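You operate a simulated robot arm through the tools that you are given. There is no shell and no other tool.

The job below is to be done with a simulated two-armed robot. You get a single attempt, and the scene is never put back.

TASK
Gauge the three cylinders on the gauge slides and put the odd-sized one in the orange box.
Fine: push each slide in till it stops and pull it out again; a good one passes GO and stops at NO GO, and stays on its slide.

Only the result counts: the job must be done as asked and must still hold three seconds after the hand-in. Knocking over, shifting, dropping, spilling or breaking anything else fails it.

THE ROBOT
Two 7-joint arms with fingered hands on one trunk that stands fixed in place. Base frame: the origin is at the foot of the trunk, x ahead of it, y to its left, z up; the work surface is at about z = 0.76. Readings come in m, degrees, newtons and seconds.
The left shoulder is at [0.03, 0.119, 1.044], the right one opposite. With the tool pointing down near the work surface each hand reaches from about 0.3 to 0.76 m from the base axis, measured 20 degrees to its own side. Payload 3.8 kg a hand.
Tool frame (each hand has its own): the origin (TCP) lies between the finger pads and is the grasp point; the fingertips stand 0.025 m ahead of it; z points along the fingers, y is the line along which they close. The gripper opens to 0.088 m; its body begins 0.029 m behind the TCP. The gripper is a hand of 4 fingers: y runs from the thumb to the fingers, the wrist lies at [-0.013, -0.106, -0.174] in the tool frame, and closing takes about 1.5 s.
Orientation is that of the tool frame in the base frame, as a unit quaternion [w, x, y, z]. With the fingers straight down and the wrist toward the robot, the tool's x, y and z point along [0, 1, 0], [1, 0, 0] and [0, 0, -1] of the base frame.

THE INTERFACE
- The arms move only by the tool step_arm. It takes "left_deltas", "right_deltas" or both (then of equal length, played together; a hand with none holds still); each is a list of rows, each a list of 3 entries, a list of its own where there are three numbers: the finger opening in cm, from 0 to 8.8, then the shift along the tool's x, y, z in units of 200 mm (1.0 is 200 mm), then the turn, a rotation vector about the tool's x, y, z in units of 60 degrees (1.0 is 60 degrees). In form: [[fingers, [tx, ty, tz], [ax, ay, az]], ...]. A call has 1 to 20 rows; each row is the pose to reach, as a shift and turn from the pose commanded when the call began, along the tool's axes at that moment. A call with a number of a shift or a turn outside -1 to 1 is refused whole. Each row takes 0.2 s and may step no farther than 0.05 m and 8.6 degrees from the row before; otherwise, or with a gripper value out of range, the whole call is refused. Where a pose cannot be reached the arm comes as near as it can. A force on the tool above 40 N (or 10 N above the force at the start of the call, whichever is more), or a blocked arm, ends the call early, and 0.2 s more pass. The fingers move at their own pace (about 0.153 m/s each) and stop on an object; they squeeze with about 33 N. The grip force told is the motor's: it shows also when the fingers shut on nothing. Time passes only in rows, and 0.2 s behind the last, so rows that repeat a pose let the fingers close. It gives the time, the measured TCP pose, the force on the tool (base axes), the opening and the grip force at its end, in the units of the frame above (readings bear some noise), with the torque about the TCP (base axes, N m) and any sound that the robot's microphone picked up.
- Cameras (640 x 400 px; columns grow to the right, rows downward): "scene" is now at [0.0604, 0.01, 1.5977]; the picture's right is [0.13, -0.99, 0.00], its down [-0.76, -0.10, -0.65] and it looks along [0.64, 0.08, -0.76] (base axes); focal length 362 px, centre (320, 200). "left" rides on the left gripper at [-0.064, -0.083, -0.098] in its tool frame; the picture's right is [-0.62, -0.37, 0.69], its down [0.71, -0.63, 0.30] and it looks along [0.32, 0.68, 0.65] (tool axes); focal length 265 px, centre (320, 200). "right" rides on the right gripper at [0.064, -0.083, -0.098] in its tool frame; the picture's right is [-0.62, 0.37, -0.69], its down [-0.71, -0.63, 0.30] and it looks along [-0.32, 0.68, 0.65] (tool axes); focal length 265 px, centre (320, 200). There is no depth. A picture from a camera that has moved, and an enlarged one, comes with that camera's place and axes in the base frame and with its lens. The place of the scene camera against the robot may be out by one fixed shift of up to 0.012 m in any direction.
- camera(camera): a new picture of that camera. The clock stands still meanwhile.
- lift_body(by): moves the trunk up (or, below 0, down) by that many m; the arms and the scene camera ride with it, the base frame stays. It gives what a move gives, with no picture.
- grasp_type(shape, hand): the hand has 4 fingers and takes this shape, open, in about a second: jaw (thumb against the fingers, like two jaws); tri (thumb and two fingers); tip (a fingertip pinch); poke (one finger out to press); point (the index stretched); flat (the hand flat); cup (the hand cupped); fist (a fist). The gripper value then closes the fingers along that shape, each until it touches; the sizes above hold for jaw. It gives what a move gives, with no picture.
- turn_head(pan, tilt): turns the head with the scene camera to pan (to the left, within 120 degrees either way) and tilt (down, from -29 to 69), counted from straight ahead of the robot. It gives what a move gives.
- enlarge(camera, box): a new picture of the part [left, top, right, bottom] of that camera's present view, enlarged. The clock stands still meanwhile.
- job_done(): hands the job in; it is judged then, once.

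Places have to be worked out from the pictures, the camera data and where the tool is seen. Open the grippers and draw the arms clear of the work before you hand the job in, unless the task says otherwise.

The tools are called as a command line: name --argument value ..., lists and objects as JSON in quotes. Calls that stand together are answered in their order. step_arm: Moves the arms, as the interface text tells. Its arguments: {"type":"object","properties":{"left_deltas":{"type":"array","items":{"type":"array"}},"right_deltas":{"type":"array","items":{"type":"array"}}},"required":[]} The other tools are called the same way: lift_body (by) moves the trunk up or down; grasp_type (shape, hand) gives the hand a shape; turn_head (pan, tilt) turns the head that bears the scene camera; camera (camera) takes a picture; enlarge (camera, box) takes an enlarged picture of a part of a camera's view; job_done () hands the job in.

At the start:

```text
time_s: 0.0
left_tool_pos: [0.5168, 0.2963, 1.0647]
left_ee_rot: [0.0, 0.708, 0.707, -0.001]
left_force: [-0.3, -0.5, 0.0]
left_torque: [0.02, 0.01, 0.01]
left_width: 0.0877
left_finger_force: 0.0
left_shape: jaw
right_tool_pos: [0.544, -0.1736, 1.0555]
right_ee_rot: [-0.001, 0.707, 0.707, 0.0]
right_force: [0.5, -0.2, 0.1]
right_torque: [0.03, 0.0, 0.0]
right_width: 0.0875
right_finger_force: 0.0
right_shape: jaw
trunk travel left (down, up): [-0.2, 0.39]
head pan, tilt (commanded): [7.3, 49.8]
```

scene: 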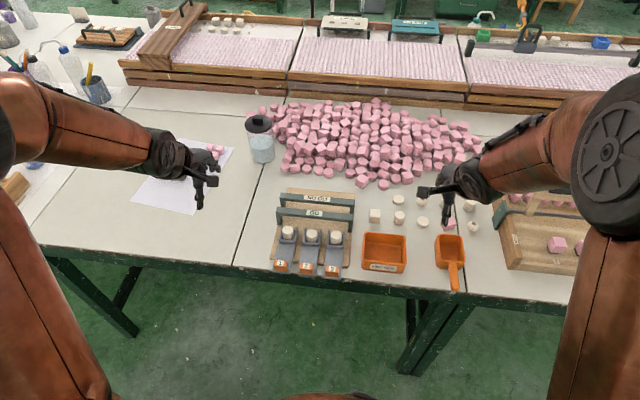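
right: 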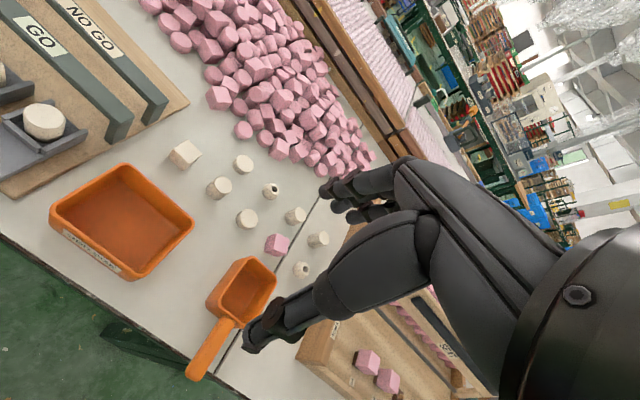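
left: 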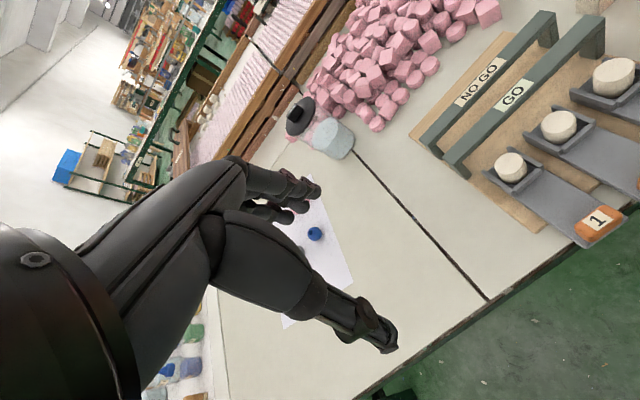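

The scene shows a gauge with GO and NO GO bars, three slides with orange numbered tabs, and the orange box to its right. I'll look closer at the gauge first.

enlarge --camera "scene" --box '[240, 170, 420, 290]'

enlarge --camera "left" --box '[400, 0, 640, 260]'

enlarge --camera "right" --box '[0, 0, 240, 300]'

```text
3.33 times, centred on (330, 230) of scene
camera zoom: at [0.0604, 0.01, 1.5977], right [0.13, -0.99, 0.0], down [-0.76, -0.1, -0.65], along [0.64, 0.08, -0.76], focal length 1206 px, centre (287, 100)
```

zoom: 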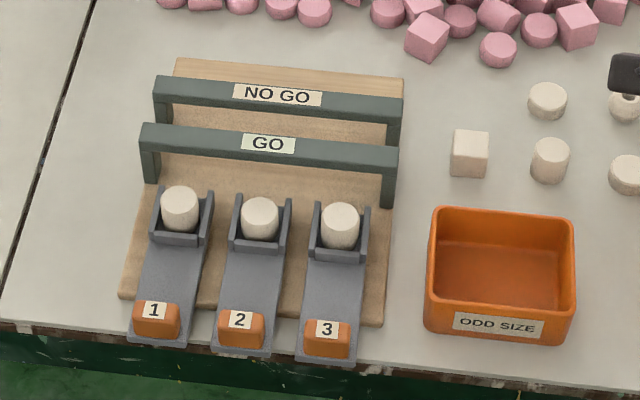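

```text
1.54 times, centred on (520, 130) of left
camera zoom: at [0.434, 0.2327, 1.1648], right [-0.37, -0.62, -0.69], down [-0.63, 0.71, -0.3], along [0.68, 0.32, -0.65], focal length 408 px, centre (12, 308)
```

zoom: 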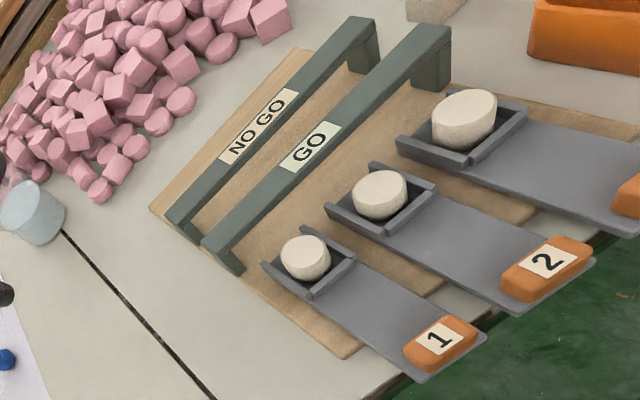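

```text
1.33 times, centred on (120, 150) of right
camera zoom: at [0.4619, -0.1078, 1.1529], right [0.37, -0.62, 0.69], down [-0.63, -0.71, -0.3], along [0.68, -0.32, -0.65], focal length 354 px, centre (587, 267)
```

zoom: 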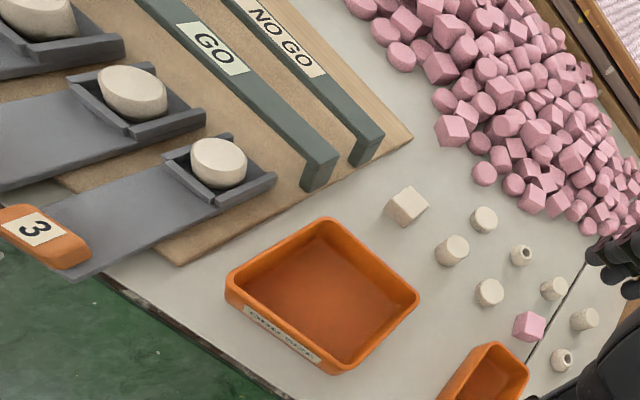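

All three slides run roughly along +x, with the tabs near x≈0.51 and y≈0.168, 0.103 and 0.037. The GO bar is near x≈0.66 and NO GO near 0.715. I'll try the tip hand shape on the left hand, away from the work, to see how narrow it is.

grasp_type --shape "tip" --hand "left"

enlarge --camera "scene" --box '[120, 100, 280, 220]'

camera --camera "left"

```text
time_s: 0.9
left_tool_pos: [0.5171, 0.2975, 1.0651]
left_ee_rot: [0.0, 0.708, 0.707, 0.0]
left_force: [-0.1, -0.3, 0.7]
left_torque: [-0.03, 0.02, -0.01]
left_width: 0.0878
left_finger_force: 0.1
left_shape: tip
right_tool_pos: [0.5443, -0.1731, 1.055]
right_ee_rot: [0.0, 0.707, 0.707, 0.0]
right_force: [0.1, -0.2, 0.2]
right_torque: [-0.01, 0.01, 0.01]
right_width: 0.0879
right_finger_force: 0.1
right_shape: jaw
trunk travel left (down, up): [-0.2, 0.39]
head pan, tilt (commanded): [7.3, 49.8]
```

```text
3.33 times, centred on (200, 160) of scene
camera zoom: at [0.0604, 0.01, 1.5977], right [0.13, -0.99, 0.0], down [-0.76, -0.1, -0.65], along [0.64, 0.08, -0.76], focal length 1206 px, centre (720, 333)
```

zoom: 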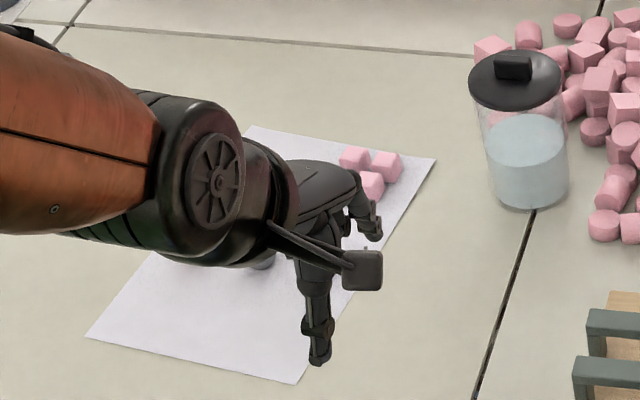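

```text
taken
camera left: at [0.434, 0.2327, 1.1648], right [-0.37, -0.62, -0.69], down [-0.63, 0.71, -0.3], along [0.68, 0.32, -0.65], focal length 265 px, centre (320, 200)
```

left: 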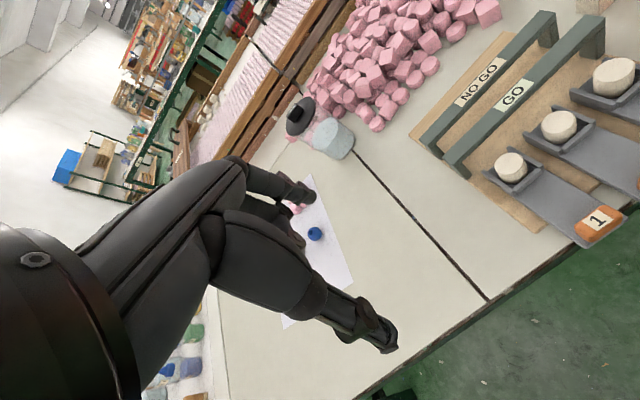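

In the tip shape only the index stands against the thumb and the other fingers are curled back. I'll close it partly in the air to see where the tips meet and how wide they are.

step_arm --left_deltas '[[2.5, [0, 0, 0], [0, 0, 0]], [2.5, [0, 0, 0], [0, 0, 0]], [2.5, [0, 0, 0], [0, 0, 0]], [2.5, [0, 0, 0], [0, 0, 0]], [2.5, [0, 0, 0], [0, 0, 0]]]'

enlarge --camera "scene" --box '[120, 100, 280, 220]'

enlarge --camera "left" --box '[200, 130, 440, 370]'

enlarge --camera "right" --box '[200, 100, 400, 380]'

```text
time_s: 2.1
left_tool_pos: [0.517, 0.2962, 1.065]
left_ee_rot: [0.0, 0.708, 0.707, -0.001]
left_force: [-0.6, -0.7, 0.7]
left_torque: [0.03, -0.01, 0.01]
left_width: 0.0253
left_finger_force: 0.1
left_shape: tip
right_tool_pos: [0.544, -0.1737, 1.0545]
right_ee_rot: [0.0, 0.708, 0.707, 0.0]
right_force: [-0.3, 0.4, 0.5]
right_torque: [0.01, -0.01, -0.01]
right_width: 0.0877
right_finger_force: 0.1
right_shape: jaw
trunk travel left (down, up): [-0.2, 0.39]
head pan, tilt (commanded): [7.3, 49.8]
```

```text
3.33 times, centred on (200, 160) of scene
camera zoom: at [0.0604, 0.01, 1.5977], right [0.13, -0.99, 0.0], down [-0.76, -0.1, -0.65], along [0.64, 0.08, -0.76], focal length 1206 px, centre (720, 333)
```

zoom: 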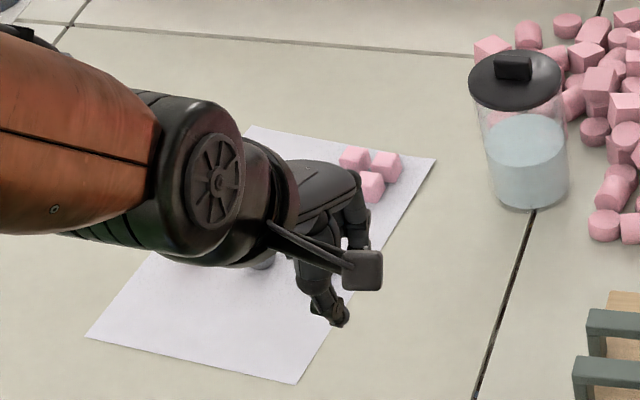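

```text
1.67 times, centred on (320, 250) of left
camera zoom: at [0.434, 0.2327, 1.1648], right [-0.37, -0.62, -0.69], down [-0.63, 0.71, -0.3], along [0.68, 0.32, -0.65], focal length 442 px, centre (320, 117)
```

zoom: 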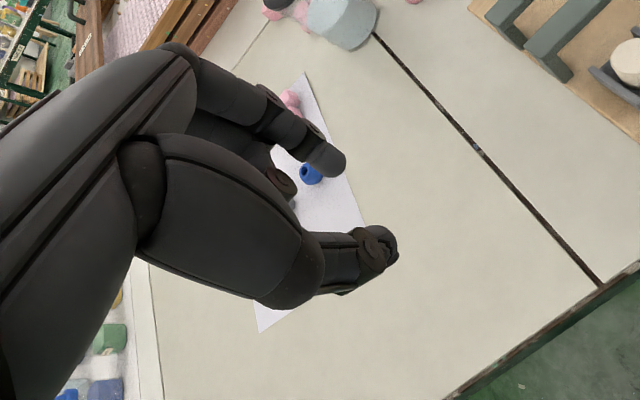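

```text
1.43 times, centred on (300, 240) of right
camera zoom: at [0.4619, -0.1078, 1.1529], right [0.37, -0.62, 0.69], down [-0.63, -0.71, -0.3], along [0.68, -0.32, -0.65], focal length 379 px, centre (349, 143)
```

zoom: 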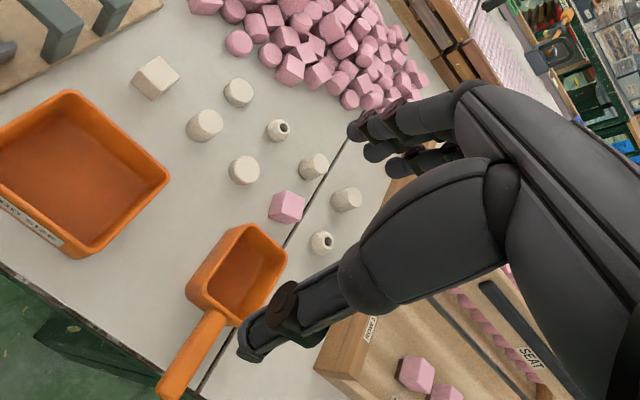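

The tip pinch meets at the TCP and is only about 2 cm wide, so it fits a tab. I'll move the left hand above tab 1, well clear, and use the hand camera to locate the tabs.

step_arm --left_deltas '[[5.0, [-0.08, -0.01, 0.07], [0, 0, 0]], [5.0, [-0.16, -0.02, 0.14], [0, 0, 0]], [5.0, [-0.24, -0.03, 0.21], [0, 0, 0]], [5.0, [-0.33, -0.04, 0.29], [0, 0, 0]], [5.0, [-0.41, -0.05, 0.36], [0, 0, 0]], [5.0, [-0.49, -0.06, 0.43], [0, 0, 0]], [5.0, [-0.57, -0.075, 0.5], [0, 0, 0]], [5.0, [-0.655, -0.085, 0.575], [0, 0, 0]], [5.0, [-0.655, -0.085, 0.575], [0, 0, 0]]]'

camera --camera "left"

enlarge --camera "scene" --box '[230, 170, 390, 290]'

```text
time_s: 4.1
left_tool_pos: [0.4995, 0.1642, 0.95]
left_ee_rot: [0.0, 0.707, 0.707, 0.0]
left_force: [0.0, -0.6, -1.0]
left_torque: [-0.05, 0.0, 0.02]
left_width: 0.0495
left_finger_force: 0.1
left_shape: tip
right_tool_pos: [0.5454, -0.1734, 1.0547]
right_ee_rot: [0.0, 0.707, 0.707, 0.0]
right_force: [-0.4, 0.3, -0.3]
right_torque: [0.0, 0.0, -0.01]
right_width: 0.0876
right_finger_force: 0.2
right_shape: jaw
trunk travel left (down, up): [-0.2, 0.39]
head pan, tilt (commanded): [7.3, 49.8]
```

```text
taken
camera left: at [0.4165, 0.1019, 1.0498], right [-0.37, -0.62, -0.69], down [-0.63, 0.71, -0.3], along [0.68, 0.32, -0.65], focal length 265 px, centre (320, 200)
```

left: 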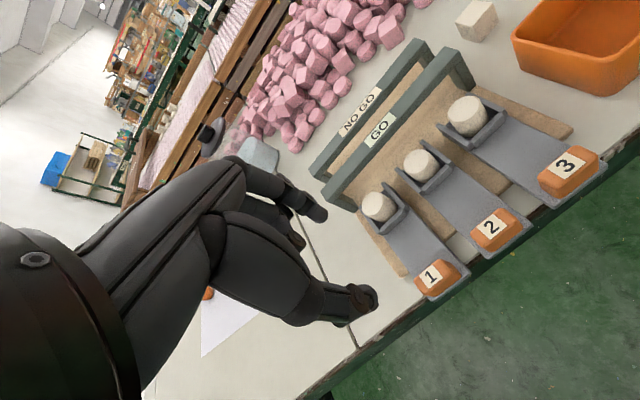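

```text
3.33 times, centred on (310, 230) of scene
camera zoom: at [0.0602, 0.0104, 1.5978], right [0.13, -0.99, 0.0], down [-0.76, -0.1, -0.65], along [0.64, 0.08, -0.76], focal length 1206 px, centre (353, 100)
```

zoom: 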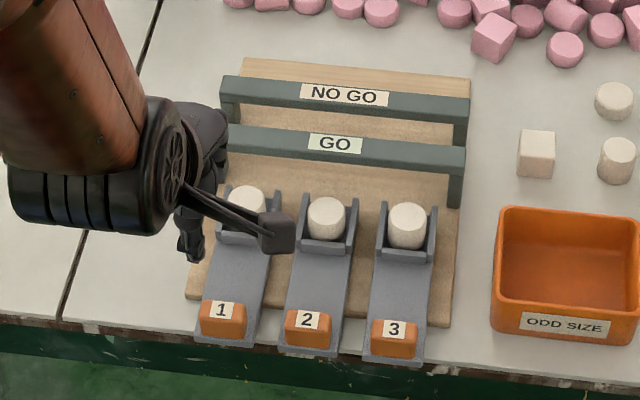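

From the hand camera, tab 1 is near (0.500, 0.165), tab 2 near (0.500, 0.100) and tab 3 near (0.498, 0.035). I'll zoom in to get the edges and heights.

enlarge --camera "left" --box '[340, 140, 620, 310]'

enlarge --camera "left" --box '[400, 220, 520, 310]'

enlarge --camera "scene" --box '[265, 215, 355, 280]'

```text
2.29 times, centred on (480, 225) of left
camera zoom: at [0.4165, 0.1019, 1.0498], right [-0.37, -0.62, -0.69], down [-0.63, 0.71, -0.3], along [0.68, 0.32, -0.65], focal length 607 px, centre (-46, 143)
```

zoom: 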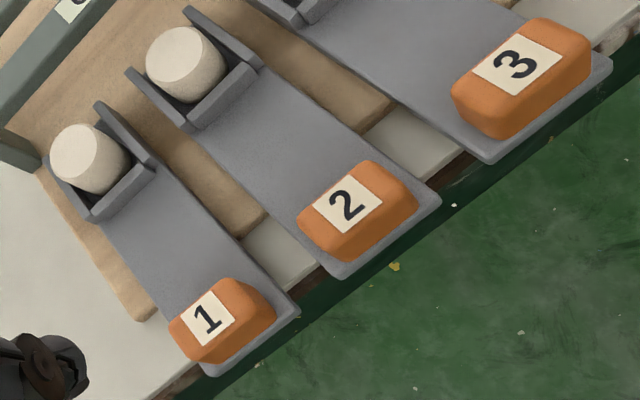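

```text
4.44 times, centred on (460, 265) of left
camera zoom: at [0.4165, 0.1019, 1.0498], right [-0.37, -0.62, -0.69], down [-0.63, 0.71, -0.3], along [0.68, 0.32, -0.65], focal length 1180 px, centre (-302, -89)
```

zoom: 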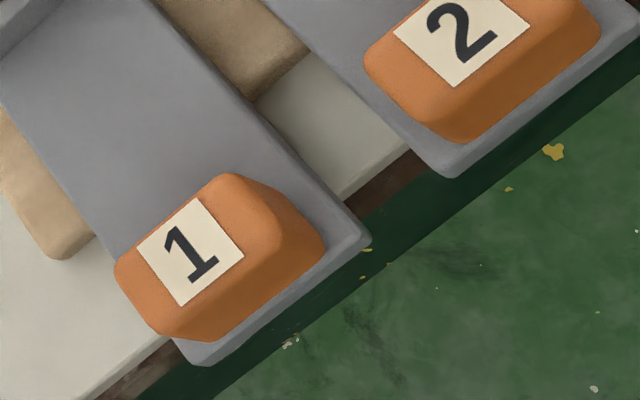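

```text
6.15 times, centred on (310, 248) of scene
camera zoom: at [0.0602, 0.0104, 1.5978], right [0.13, -0.99, 0.0], down [-0.76, -0.1, -0.65], along [0.64, 0.08, -0.76], focal length 2227 px, centre (382, -92)
```

zoom: 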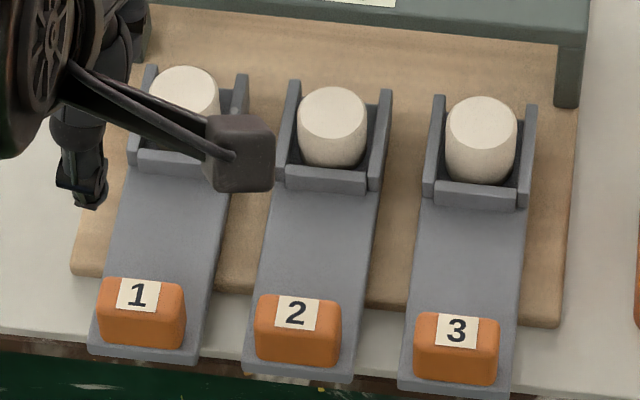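

Combining the two hand-camera views puts tab 1's label near (0.497, 0.164, 0.81). I'll go down to just above it with the pinch open about 5 cm and look again.

step_arm --left_deltas '[[5.0, [0, -0.004, 0.12], [0, 0, 0]], [5.0, [0, -0.008, 0.24], [0, 0, 0]], [5.0, [0, -0.0125, 0.35], [0, 0, 0]], [5.0, [0, -0.0125, 0.44], [0, 0, 0]], [5.0, [0, -0.0125, 0.44], [0, 0, 0]]]'

camera --camera "left"

enlarge --camera "scene" --box '[235, 180, 375, 285]'

```text
time_s: 5.3
left_tool_pos: [0.4981, 0.1643, 0.861]
left_ee_rot: [0.0, 0.707, 0.708, -0.001]
left_force: [1.2, 0.2, 0.2]
left_torque: [0.01, -0.03, 0.02]
left_width: 0.0497
left_finger_force: 0.1
left_shape: tip
right_tool_pos: [0.544, -0.1734, 1.0561]
right_ee_rot: [0.0, 0.707, 0.707, 0.0]
right_force: [-0.6, -0.1, -0.5]
right_torque: [-0.01, 0.0, -0.02]
right_width: 0.0877
right_finger_force: 0.0
right_shape: jaw
trunk travel left (down, up): [-0.2, 0.39]
head pan, tilt (commanded): [7.3, 49.8]
```

```text
taken
camera left: at [0.4141, 0.1017, 0.9608], right [-0.37, -0.62, -0.69], down [-0.63, 0.71, -0.3], along [0.68, 0.32, -0.65], focal length 265 px, centre (320, 200)
```

left: 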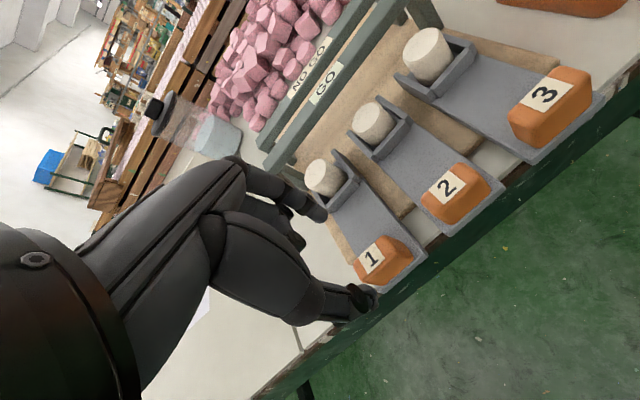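

```text
3.81 times, centred on (305, 232) of scene
camera zoom: at [0.0602, 0.0098, 1.5978], right [0.13, -0.99, 0.0], down [-0.76, -0.1, -0.65], along [0.64, 0.08, -0.76], focal length 1378 px, centre (377, 76)
```

zoom: 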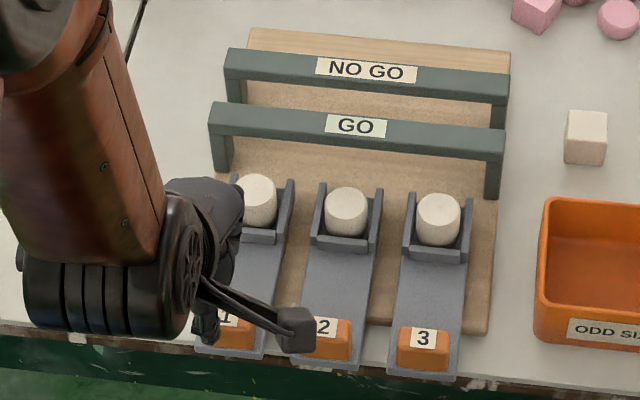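

The label of tab 1 now works out at about (0.498, 0.165, 0.81). I'll zoom in to see where the fingertips sit relative to the tab.

enlarge --camera "left" --box '[280, 150, 440, 310]'

enlarge --camera "right" --box '[0, 0, 200, 200]'

```text
2.50 times, centred on (360, 230) of left
camera zoom: at [0.4141, 0.1017, 0.9608], right [-0.37, -0.62, -0.69], down [-0.63, 0.71, -0.3], along [0.68, 0.32, -0.65], focal length 664 px, centre (220, 125)
```

zoom: 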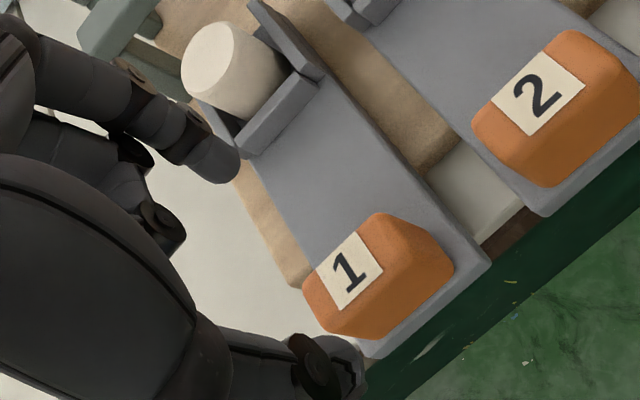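

```text
2.00 times, centred on (100, 100) of right
camera zoom: at [0.4618, -0.108, 1.153], right [0.37, -0.62, 0.69], down [-0.63, -0.71, -0.3], along [0.68, -0.32, -0.65], focal length 531 px, centre (760, 400)
```

zoom: 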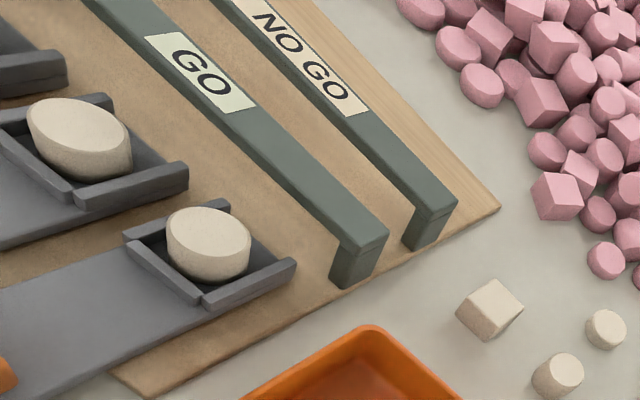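

Tab 1 spans roughly x 0.487–0.506 and y 0.149–0.179, with its top at 0.81 and the plate at about 0.787. I'll lower the open pinch so the tips straddle the tab just above the plate.

step_arm --left_deltas '[[5.0, [0, 0, 0.05], [0, 0, 0]], [5.0, [0, 0, 0.1], [0, 0, 0]], [5.0, [0, 0, 0.14], [0, 0, 0]], [5.0, [0, 0, 0.17], [0, 0, 0]], [5.0, [0, 0, 0.195], [0, 0, 0]], [5.0, [0, 0, 0.195], [0, 0, 0]]]'

camera --camera "left"

enlarge --camera "left" --box '[260, 150, 420, 310]'

enlarge --camera "scene" --box '[235, 200, 375, 285]'

```text
time_s: 6.7
left_tool_pos: [0.4969, 0.1636, 0.8224]
left_ee_rot: [0.0, 0.707, 0.707, 0.0]
left_force: [-0.1, -0.5, 0.1]
left_torque: [-0.03, -0.02, 0.01]
left_width: 0.0498
left_finger_force: 0.1
left_shape: tip
right_tool_pos: [0.5443, -0.1727, 1.0545]
right_ee_rot: [0.001, 0.707, 0.707, 0.0]
right_force: [0.4, 0.1, 0.4]
right_torque: [-0.01, 0.0, 0.03]
right_width: 0.0877
right_finger_force: 0.1
right_shape: jaw
trunk travel left (down, up): [-0.2, 0.39]
head pan, tilt (commanded): [7.3, 49.8]
```

```text
taken
camera left: at [0.4146, 0.1017, 0.9223], right [-0.37, -0.62, -0.69], down [-0.63, 0.71, -0.3], along [0.68, 0.32, -0.65], focal length 265 px, centre (320, 200)
```

left: 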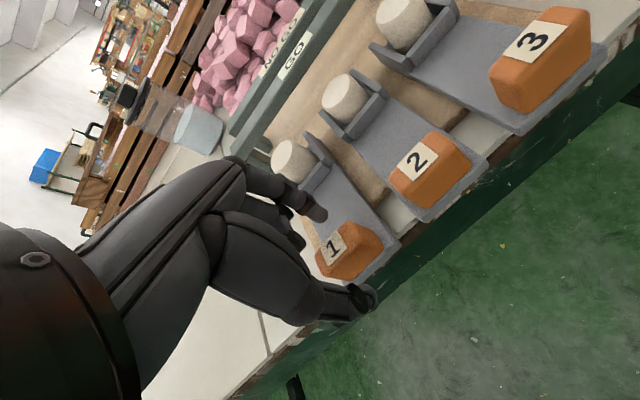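

```text
2.50 times, centred on (340, 230) of left
camera zoom: at [0.4146, 0.1017, 0.9223], right [-0.37, -0.62, -0.69], down [-0.63, 0.71, -0.3], along [0.68, 0.32, -0.65], focal length 664 px, centre (270, 125)
```

zoom: 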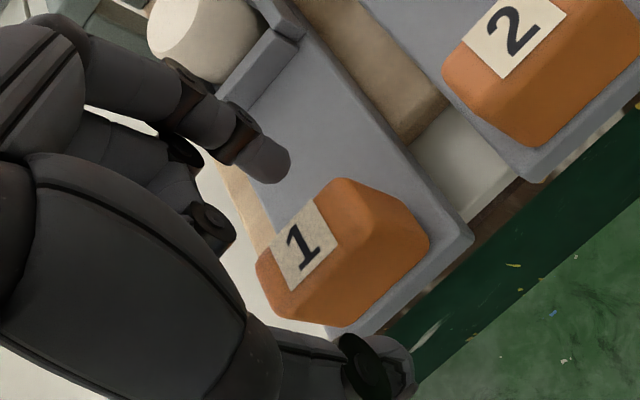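

```text
4.57 times, centred on (305, 242) of scene
camera zoom: at [0.0604, 0.0099, 1.5977], right [0.13, -0.99, 0.0], down [-0.76, -0.1, -0.65], along [0.64, 0.08, -0.76], focal length 1654 px, centre (389, 6)
```

zoom: 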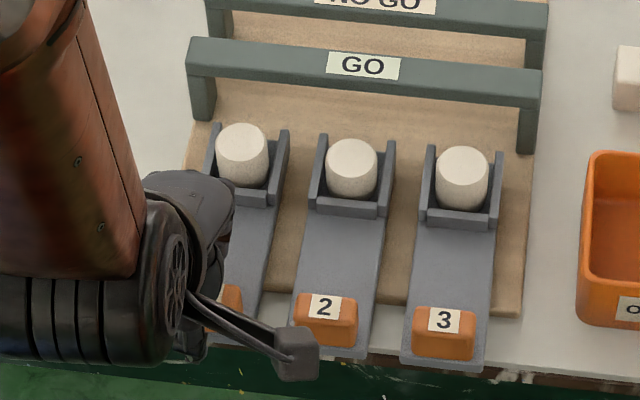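

The index is beyond the tab and the thumb is on the robot side, with no contact forces. I'll close the pinch on tab 1.

step_arm --left_deltas '[[3.5, [0, 0, 0], [0, 0, 0]], [2.5, [0, 0, 0], [0, 0, 0]], [1.5, [0, 0, 0], [0, 0, 0]], [1.0, [0, 0, 0], [0, 0, 0]], [1.0, [0, 0, 0], [0, 0, 0]], [1.0, [0, 0, 0], [0, 0, 0]]]'

enlarge --camera "left" --box '[260, 150, 420, 310]'

enlarge --camera "scene" --box '[235, 200, 375, 285]'

```text
time_s: 8.1
left_tool_pos: [0.4975, 0.165, 0.8232]
left_ee_rot: [0.0, 0.707, 0.708, 0.0]
left_force: [-0.6, 1.0, -2.4]
left_torque: [0.02, -0.03, 0.02]
left_width: 0.0127
left_finger_force: 33.0
left_shape: tip
right_tool_pos: [0.5446, -0.1734, 1.0551]
right_ee_rot: [0.0, 0.707, 0.707, 0.0]
right_force: [0.1, -0.5, -1.2]
right_torque: [0.0, -0.02, 0.0]
right_width: 0.0876
right_finger_force: 0.1
right_shape: jaw
trunk travel left (down, up): [-0.2, 0.39]
head pan, tilt (commanded): [7.3, 49.8]
```

```text
2.50 times, centred on (340, 230) of left
camera zoom: at [0.4146, 0.1019, 0.9223], right [-0.37, -0.62, -0.69], down [-0.63, 0.71, -0.3], along [0.68, 0.32, -0.65], focal length 664 px, centre (270, 125)
```

zoom: 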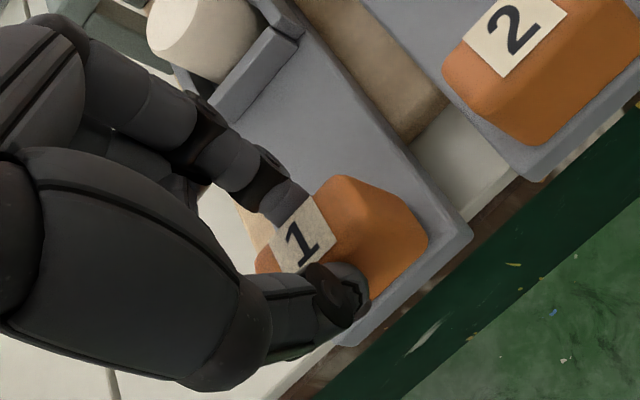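

```text
4.57 times, centred on (305, 242) of scene
camera zoom: at [0.0606, 0.0101, 1.5977], right [0.13, -0.99, 0.0], down [-0.76, -0.1, -0.65], along [0.64, 0.08, -0.76], focal length 1654 px, centre (389, 6)
```

zoom: 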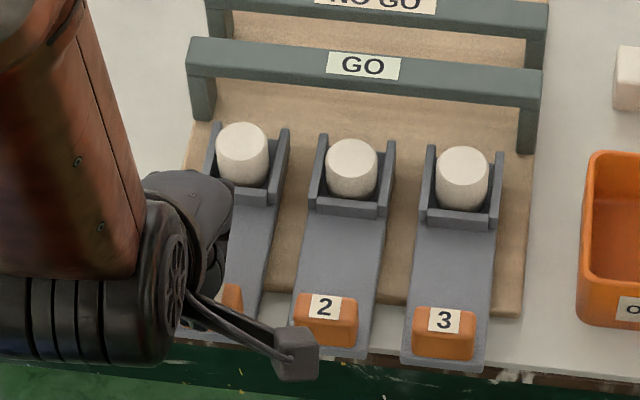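

The pinch holds tab 1 with 33 N of grip and little net load. I'll push slide 1 forward slowly, 4 cm first.

step_arm --left_deltas '[[1.0, [0, 0.025, 0], [0, 0, 0]], [1.0, [0, 0.05, 0], [0, 0, 0]], [1.0, [-0.001, 0.075, 0], [0, 0, 0]], [1.0, [-0.001, 0.1, 0], [0, 0, 0]], [1.0, [-0.002, 0.125, 0], [0, 0, 0]], [1.0, [-0.002, 0.15, 0], [0, 0, 0]], [1.0, [-0.003, 0.175, 0], [0, 0, 0]], [1.0, [-0.003, 0.2, 0], [0, 0, 0]]]'

enlarge --camera "scene" --box '[235, 170, 375, 285]'

camera --camera "left"

```text
time_s: 9.9
left_tool_pos: [0.5372, 0.1635, 0.8231]
left_ee_rot: [-0.001, 0.707, 0.707, 0.0]
left_force: [-0.9, 3.3, -4.2]
left_torque: [0.07, -0.03, 0.02]
left_width: 0.0128
left_finger_force: 33.0
left_shape: tip
right_tool_pos: [0.5451, -0.173, 1.0545]
right_ee_rot: [0.001, 0.707, 0.707, 0.0]
right_force: [0.1, 0.5, 0.4]
right_torque: [-0.01, -0.02, -0.01]
right_width: 0.0874
right_finger_force: 0.0
right_shape: jaw
trunk travel left (down, up): [-0.2, 0.39]
head pan, tilt (commanded): [7.3, 49.8]
```

```text
3.48 times, centred on (305, 228) of scene
camera zoom: at [0.0609, 0.0105, 1.5977], right [0.13, -0.99, 0.0], down [-0.76, -0.1, -0.65], along [0.64, 0.08, -0.76], focal length 1259 px, centre (372, 104)
```

zoom: 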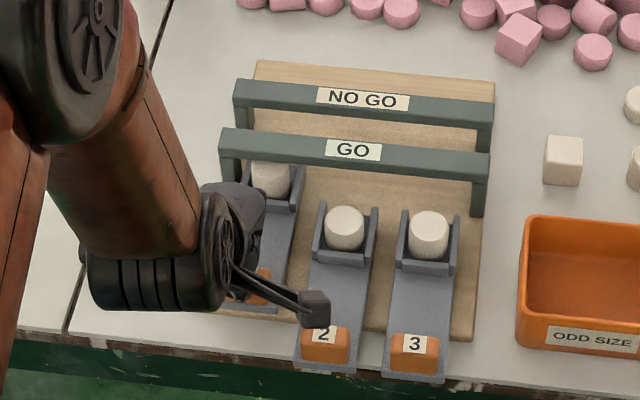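

```text
taken
camera left: at [0.455, 0.1013, 0.9225], right [-0.37, -0.62, -0.69], down [-0.63, 0.71, -0.3], along [0.68, 0.32, -0.65], focal length 265 px, centre (320, 200)
```

left: 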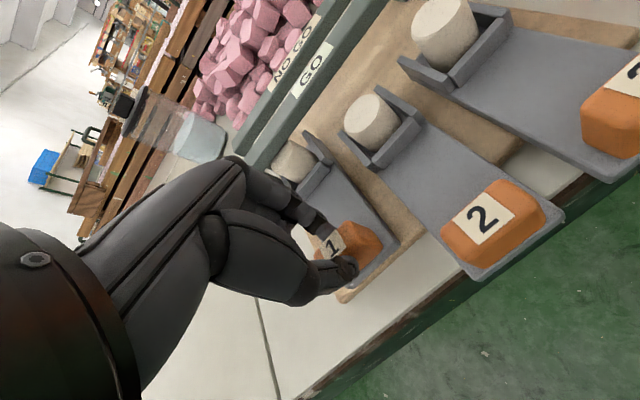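

Slide 1 moves freely, with only a few newtons of load, and its cylinder is now close to the GO bar. I'll continue in small steps so I catch a stop gently.

step_arm --left_deltas '[[1.0, [0.001, 0.01, 0], [0, 0, 0]], [1.0, [0.002, 0.02, 0], [0, 0, 0]], [1.0, [0.003, 0.03, 0], [0, 0, 0]], [1.0, [0.003, 0.04, 0], [0, 0, 0]]]'

enlarge --camera "scene" --box '[270, 180, 350, 240]'

enlarge --camera "left" --box '[220, 60, 400, 220]'

```text
time_s: 10.9
left_tool_pos: [0.5457, 0.1644, 0.8234]
left_ee_rot: [0.0, 0.707, 0.707, -0.001]
left_force: [-0.2, 2.0, -4.9]
left_torque: [0.05, -0.02, 0.02]
left_width: 0.0131
left_finger_force: 32.6
left_shape: tip
right_tool_pos: [0.545, -0.1725, 1.0552]
right_ee_rot: [0.001, 0.707, 0.707, -0.001]
right_force: [0.1, 0.8, -0.1]
right_torque: [0.03, 0.0, 0.0]
right_width: 0.0873
right_finger_force: 0.0
right_shape: jaw
trunk travel left (down, up): [-0.2, 0.39]
head pan, tilt (commanded): [7.3, 49.8]
```

```text
6.67 times, centred on (310, 210) of scene
camera zoom: at [0.061, 0.0104, 1.5977], right [0.13, -0.99, 0.0], down [-0.76, -0.1, -0.64], along [0.64, 0.08, -0.76], focal length 2412 px, centre (387, 133)
```

zoom: 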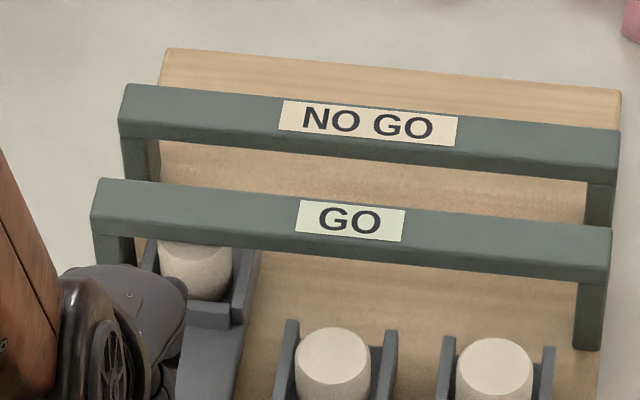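

```text
2.50 times, centred on (310, 140) of left
camera zoom: at [0.4628, 0.1015, 0.9226], right [-0.37, -0.62, -0.69], down [-0.63, 0.71, -0.3], along [0.68, 0.32, -0.65], focal length 664 px, centre (345, 350)
```

zoom: 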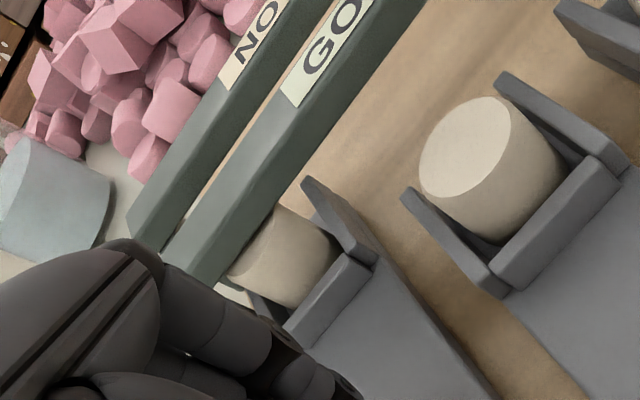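

The GO bar now covers cylinder 1's top with no extra load, so it is passing under GO. I'll keep pushing gently.

step_arm --left_deltas '[[1.0, [0.001, 0.01, 0], [0, 0, 0]], [1.0, [0.002, 0.02, 0], [0, 0, 0]], [1.0, [0.003, 0.03, 0], [0, 0, 0]], [1.0, [0.003, 0.04, 0], [0, 0, 0]], [1.0, [0.003, 0.05, 0], [0, 0, 0]], [1.0, [0.003, 0.06, 0], [0, 0, 0]], [1.0, [0.003, 0.07, 0], [0, 0, 0]]]'

enlarge --camera "scene" --box '[270, 180, 350, 240]'

enlarge --camera "left" --box '[220, 60, 400, 220]'

```text
time_s: 12.5
left_tool_pos: [0.5597, 0.1655, 0.824]
left_ee_rot: [0.0, 0.707, 0.707, 0.0]
left_force: [-1.0, -1.9, -4.8]
left_torque: [-0.01, -0.01, 0.03]
left_width: 0.0127
left_finger_force: 33.1
left_shape: tip
right_tool_pos: [0.5447, -0.1732, 1.0555]
right_ee_rot: [-0.001, 0.707, 0.707, 0.0]
right_force: [0.5, 0.4, 0.8]
right_torque: [0.03, 0.01, 0.01]
right_width: 0.0875
right_finger_force: 0.0
right_shape: jaw
trunk travel left (down, up): [-0.2, 0.39]
head pan, tilt (commanded): [7.3, 49.8]
```

```text
6.67 times, centred on (310, 210) of scene
camera zoom: at [0.061, 0.0099, 1.5977], right [0.13, -0.99, 0.0], down [-0.76, -0.1, -0.64], along [0.64, 0.08, -0.76], focal length 2412 px, centre (387, 133)
```

zoom: 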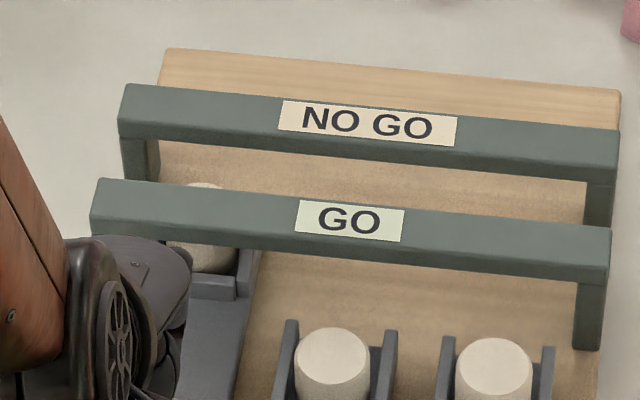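

```text
2.50 times, centred on (310, 140) of left
camera zoom: at [0.4767, 0.102, 0.9225], right [-0.37, -0.62, -0.69], down [-0.63, 0.71, -0.3], along [0.68, 0.32, -0.65], focal length 664 px, centre (345, 350)
```

zoom: 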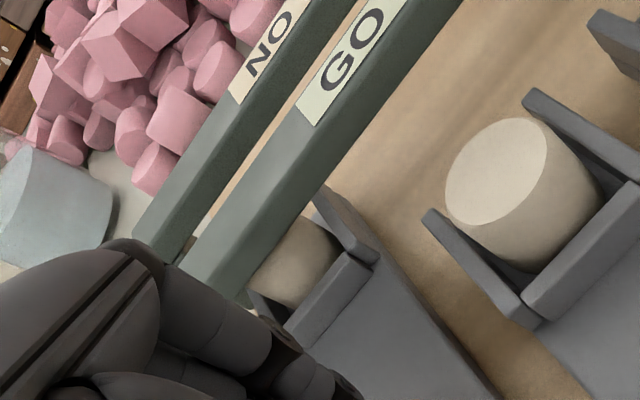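

Cylinder 1 has passed GO, since its top now shows beyond that bar, and TCP travel is about 63 mm. I'll creep on toward NO GO.

step_arm --left_deltas '[[1.0, [0, 0.01, 0], [0, 0, 0]], [1.0, [0, 0.02, 0], [0, 0, 0]], [1.0, [0, 0.03, 0], [0, 0, 0]], [1.0, [0, 0.04, 0], [0, 0, 0]], [1.0, [0, 0.05, 0], [0, 0, 0]]]'

enlarge --camera "scene" --box '[270, 180, 350, 240]'

enlarge --camera "left" --box '[200, 60, 380, 220]'

```text
time_s: 13.7
left_tool_pos: [0.5704, 0.1655, 0.8222]
left_ee_rot: [0.0, 0.707, 0.707, 0.0]
left_force: [-0.4, -0.9, -3.9]
left_torque: [-0.01, -0.03, -0.02]
left_width: 0.0125
left_finger_force: 33.0
left_shape: tip
right_tool_pos: [0.5453, -0.1733, 1.0556]
right_ee_rot: [0.001, 0.707, 0.707, 0.0]
right_force: [0.0, 0.8, 0.2]
right_torque: [-0.01, 0.02, 0.01]
right_width: 0.0876
right_finger_force: 0.1
right_shape: jaw
trunk travel left (down, up): [-0.2, 0.39]
head pan, tilt (commanded): [7.3, 49.8]
```

```text
6.67 times, centred on (310, 210) of scene
camera zoom: at [0.061, 0.0099, 1.5977], right [0.13, -0.99, 0.0], down [-0.76, -0.1, -0.65], along [0.64, 0.08, -0.76], focal length 2412 px, centre (387, 133)
```

zoom: 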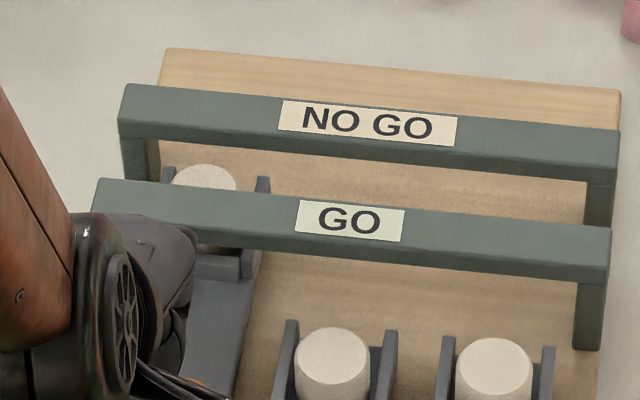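

```text
2.50 times, centred on (290, 140) of left
camera zoom: at [0.4867, 0.1019, 0.9225], right [-0.37, -0.62, -0.69], down [-0.63, 0.71, -0.3], along [0.68, 0.32, -0.65], focal length 664 px, centre (395, 350)
```

zoom: 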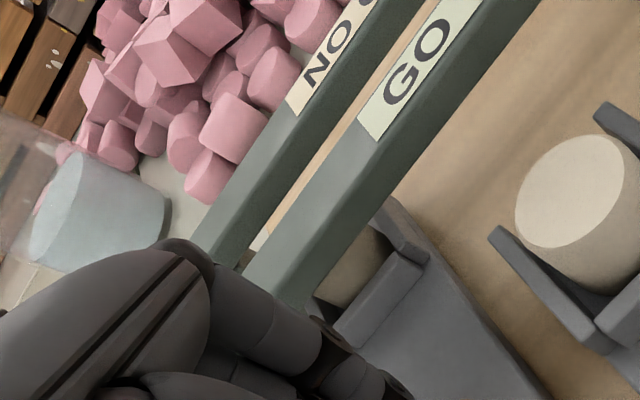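

Cylinder 1's top is between the two bars, with roughly 1 cm to go to NO GO. I'll advance 8 mm more in 2 mm steps.

step_arm --left_deltas '[[1.0, [0, 0.01, 0], [0, 0, 0]], [1.0, [0, 0.02, 0], [0, 0, 0]], [1.0, [0, 0.03, 0], [0, 0, 0]], [1.0, [0, 0.04, 0], [0, 0, 0]]]'

enlarge --camera "scene" --box '[270, 180, 350, 240]'

```text
time_s: 14.7
left_tool_pos: [0.5776, 0.1659, 0.8231]
left_ee_rot: [0.0, 0.707, 0.707, 0.0]
left_force: [-0.9, -1.4, -2.6]
left_torque: [-0.03, -0.02, 0.0]
left_width: 0.0127
left_finger_force: 32.5
left_shape: tip
right_tool_pos: [0.5447, -0.1722, 1.0549]
right_ee_rot: [0.0, 0.707, 0.707, 0.0]
right_force: [0.7, 0.6, -0.7]
right_torque: [-0.03, -0.03, 0.0]
right_width: 0.0878
right_finger_force: 0.0
right_shape: jaw
trunk travel left (down, up): [-0.2, 0.39]
head pan, tilt (commanded): [7.3, 49.8]
```

```text
6.67 times, centred on (310, 210) of scene
camera zoom: at [0.0608, 0.0098, 1.5977], right [0.13, -0.99, 0.0], down [-0.76, -0.1, -0.65], along [0.64, 0.08, -0.76], focal length 2412 px, centre (387, 133)
```

zoom: 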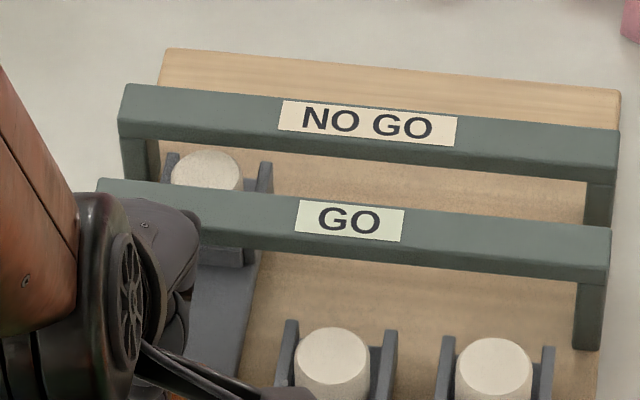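

The cylinder's far edge is almost at the NO GO bar. I'll advance in 1 mm steps and watch the x force.

step_arm --left_deltas '[[1.0, [0, 0.005, 0], [0, 0, 0]], [1.0, [0, 0.01, 0], [0, 0, 0]], [1.0, [0, 0.015, 0], [0, 0, 0]], [1.0, [0, 0.02, 0], [0, 0, 0]]]'

enlarge --camera "scene" --box '[270, 180, 350, 240]'

```text
time_s: 15.7
left_tool_pos: [0.581, 0.1662, 0.8226]
left_ee_rot: [-0.001, 0.707, 0.707, -0.001]
left_force: [-3.2, -2.5, -5.0]
left_torque: [0.02, 0.01, -0.01]
left_width: 0.0127
left_finger_force: 32.7
left_shape: tip
right_tool_pos: [0.5452, -0.1735, 1.0549]
right_ee_rot: [0.0, 0.707, 0.707, 0.0]
right_force: [-0.7, -0.2, 1.4]
right_torque: [-0.03, -0.02, 0.04]
right_width: 0.0876
right_finger_force: 0.1
right_shape: jaw
trunk travel left (down, up): [-0.2, 0.39]
head pan, tilt (commanded): [7.3, 49.8]
```

```text
6.67 times, centred on (310, 210) of scene
camera zoom: at [0.0606, 0.0098, 1.5977], right [0.13, -0.99, 0.0], down [-0.76, -0.1, -0.65], along [0.64, 0.08, -0.76], focal length 2412 px, centre (387, 133)
```

zoom: 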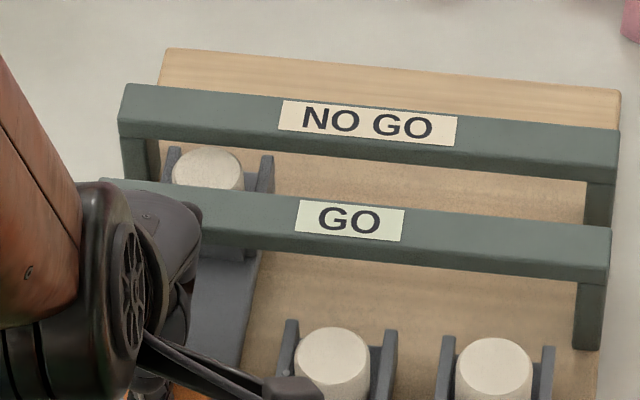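

The x force rose to about -3 N, which may be first contact at NO GO. I'll push another 2 mm gently to tell a stop from friction.

step_arm --left_deltas '[[1.0, [0, 0.005, 0], [0, 0, 0]], [1.0, [0, 0.01, 0], [0, 0, 0]], [1.0, [0, 0.01, 0], [0, 0, 0]]]'

enlarge --camera "scene" --box '[270, 180, 350, 240]'

```text
time_s: 16.5
left_tool_pos: [0.5813, 0.1658, 0.8218]
left_ee_rot: [-0.001, 0.707, 0.707, -0.001]
left_force: [-10.4, -2.0, -4.0]
left_torque: [0.01, 0.18, -0.03]
left_width: 0.013
left_finger_force: 32.7
left_shape: tip
right_tool_pos: [0.5441, -0.1743, 1.0562]
right_ee_rot: [0.001, 0.707, 0.707, 0.0]
right_force: [-1.1, 1.1, -0.2]
right_torque: [-0.02, 0.01, 0.0]
right_width: 0.0876
right_finger_force: 0.2
right_shape: jaw
trunk travel left (down, up): [-0.2, 0.39]
head pan, tilt (commanded): [7.3, 49.8]
```

```text
6.67 times, centred on (310, 210) of scene
camera zoom: at [0.0595, 0.0098, 1.5978], right [0.13, -0.99, 0.0], down [-0.76, -0.1, -0.65], along [0.64, 0.08, -0.76], focal length 2412 px, centre (387, 133)
```

zoom: 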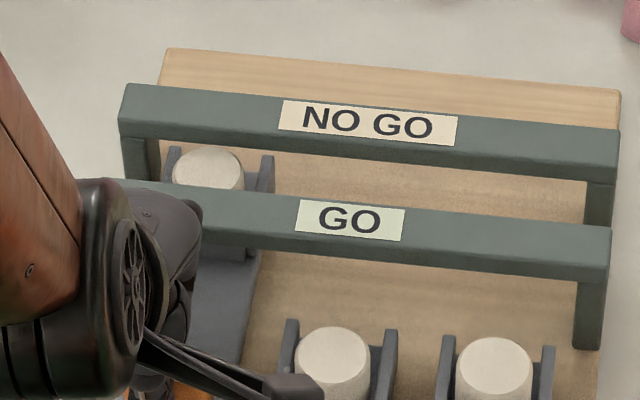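

Slide 1 stopped at TCP x≈0.581, after 84 mm of travel, with -10 N of reaction. Cylinder 1 passed GO and is stopped by NO GO. I'll now pull it back out slowly.

step_arm --left_deltas '[[1.0, [0, -0.01, 0], [0, 0, 0]], [1.0, [0, -0.02, 0], [0, 0, 0]], [1.0, [0, -0.035, 0], [0, 0, 0]], [1.0, [0, -0.055, 0], [0, 0, 0]], [1.0, [0, -0.08, 0], [0, 0, 0]], [1.0, [-0.001, -0.105, 0], [0, 0, 0]], [1.0, [-0.001, -0.13, 0], [0, 0, 0]], [1.0, [-0.002, -0.155, 0], [0, 0, 0]], [1.0, [-0.002, -0.18, 0], [0, 0, 0]], [1.0, [-0.003, -0.205, 0], [0, 0, 0]], [1.0, [-0.003, -0.23, 0], [0, 0, 0]]]'

enlarge --camera "scene" --box '[235, 170, 375, 285]'

```text
time_s: 18.9
left_tool_pos: [0.5376, 0.1645, 0.8238]
left_ee_rot: [0.0, 0.707, 0.707, 0.001]
left_force: [0.1, -0.4, -5.9]
left_torque: [0.02, -0.04, -0.03]
left_width: 0.013
left_finger_force: 33.3
left_shape: tip
right_tool_pos: [0.5449, -0.1736, 1.0554]
right_ee_rot: [0.0, 0.707, 0.707, 0.0]
right_force: [0.0, -0.5, 0.4]
right_torque: [0.0, 0.01, 0.0]
right_width: 0.0874
right_finger_force: 0.1
right_shape: jaw
trunk travel left (down, up): [-0.2, 0.39]
head pan, tilt (commanded): [7.3, 49.8]
```

```text
3.48 times, centred on (305, 228) of scene
camera zoom: at [0.0611, 0.0103, 1.5977], right [0.13, -0.99, 0.0], down [-0.76, -0.1, -0.64], along [0.64, 0.08, -0.76], focal length 1259 px, centre (372, 104)
```

zoom: 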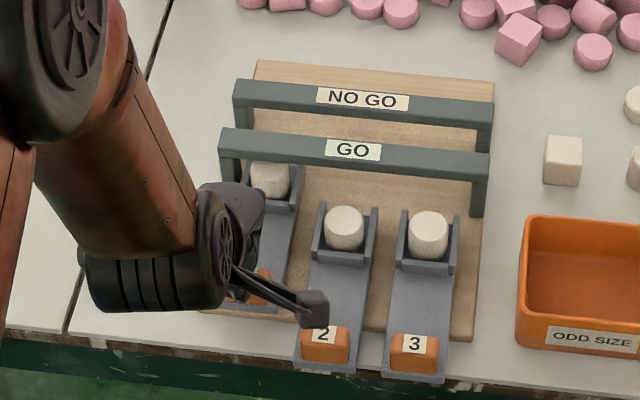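

Cylinder 1 rides back with its tray, and the view matches the one on the way in. I'll finish pulling slide 1 out to its starting place.

step_arm --left_deltas '[[1.0, [0, -0.025, 0], [0, 0, 0]], [1.0, [0, -0.05, 0], [0, 0, 0]], [1.0, [0, -0.075, 0], [0, 0, 0]], [1.0, [0, -0.1, 0], [0, 0, 0]], [1.0, [0, -0.125, 0], [0, 0, 0]], [1.0, [0, -0.15, 0], [0, 0, 0]], [1.0, [0, -0.17, 0], [0, 0, 0]], [1.0, [0, -0.185, 0], [0, 0, 0]], [1.0, [0, -0.195, 0], [0, 0, 0]], [1.0, [0, -0.2, 0], [0, 0, 0]], [1.0, [0, -0.2, 0], [0, 0, 0]]]'

enlarge --camera "scene" --box '[235, 170, 375, 285]'

enlarge --camera "left" --box '[260, 80, 440, 310]'

```text
time_s: 21.3
left_tool_pos: [0.4983, 0.1656, 0.8237]
left_ee_rot: [0.0, 0.707, 0.707, -0.001]
left_force: [1.1, 0.1, -6.0]
left_torque: [0.02, -0.02, 0.05]
left_width: 0.0128
left_finger_force: 32.8
left_shape: tip
right_tool_pos: [0.5458, -0.1737, 1.055]
right_ee_rot: [0.0, 0.707, 0.707, 0.001]
right_force: [0.4, -0.1, -0.4]
right_torque: [0.0, -0.01, -0.02]
right_width: 0.0875
right_finger_force: 0.0
right_shape: jaw
trunk travel left (down, up): [-0.2, 0.39]
head pan, tilt (commanded): [7.3, 49.8]
```

```text
3.48 times, centred on (305, 228) of scene
camera zoom: at [0.0611, 0.0102, 1.5977], right [0.13, -0.99, 0.0], down [-0.76, -0.1, -0.64], along [0.64, 0.08, -0.76], focal length 1259 px, centre (372, 104)
```

zoom: 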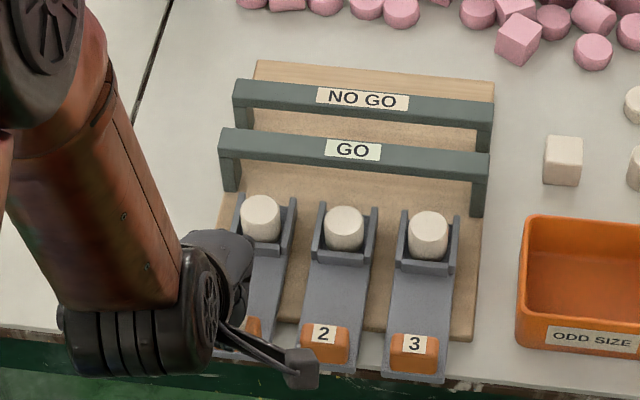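

```text
1.74 times, centred on (350, 195) of left
camera zoom: at [0.4147, 0.1019, 0.9227], right [-0.37, -0.62, -0.69], down [-0.63, 0.71, -0.3], along [0.68, 0.32, -0.65], focal length 462 px, centre (268, 209)
```

zoom: 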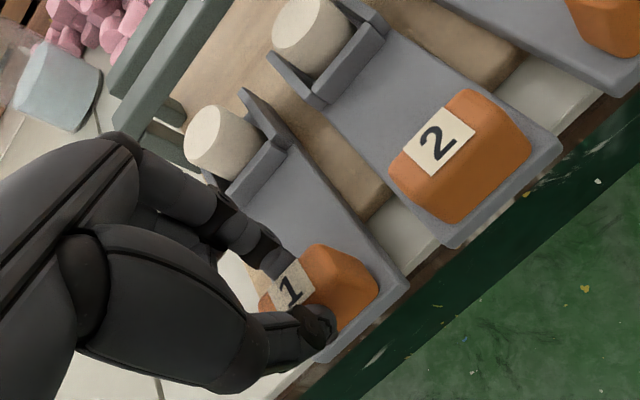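

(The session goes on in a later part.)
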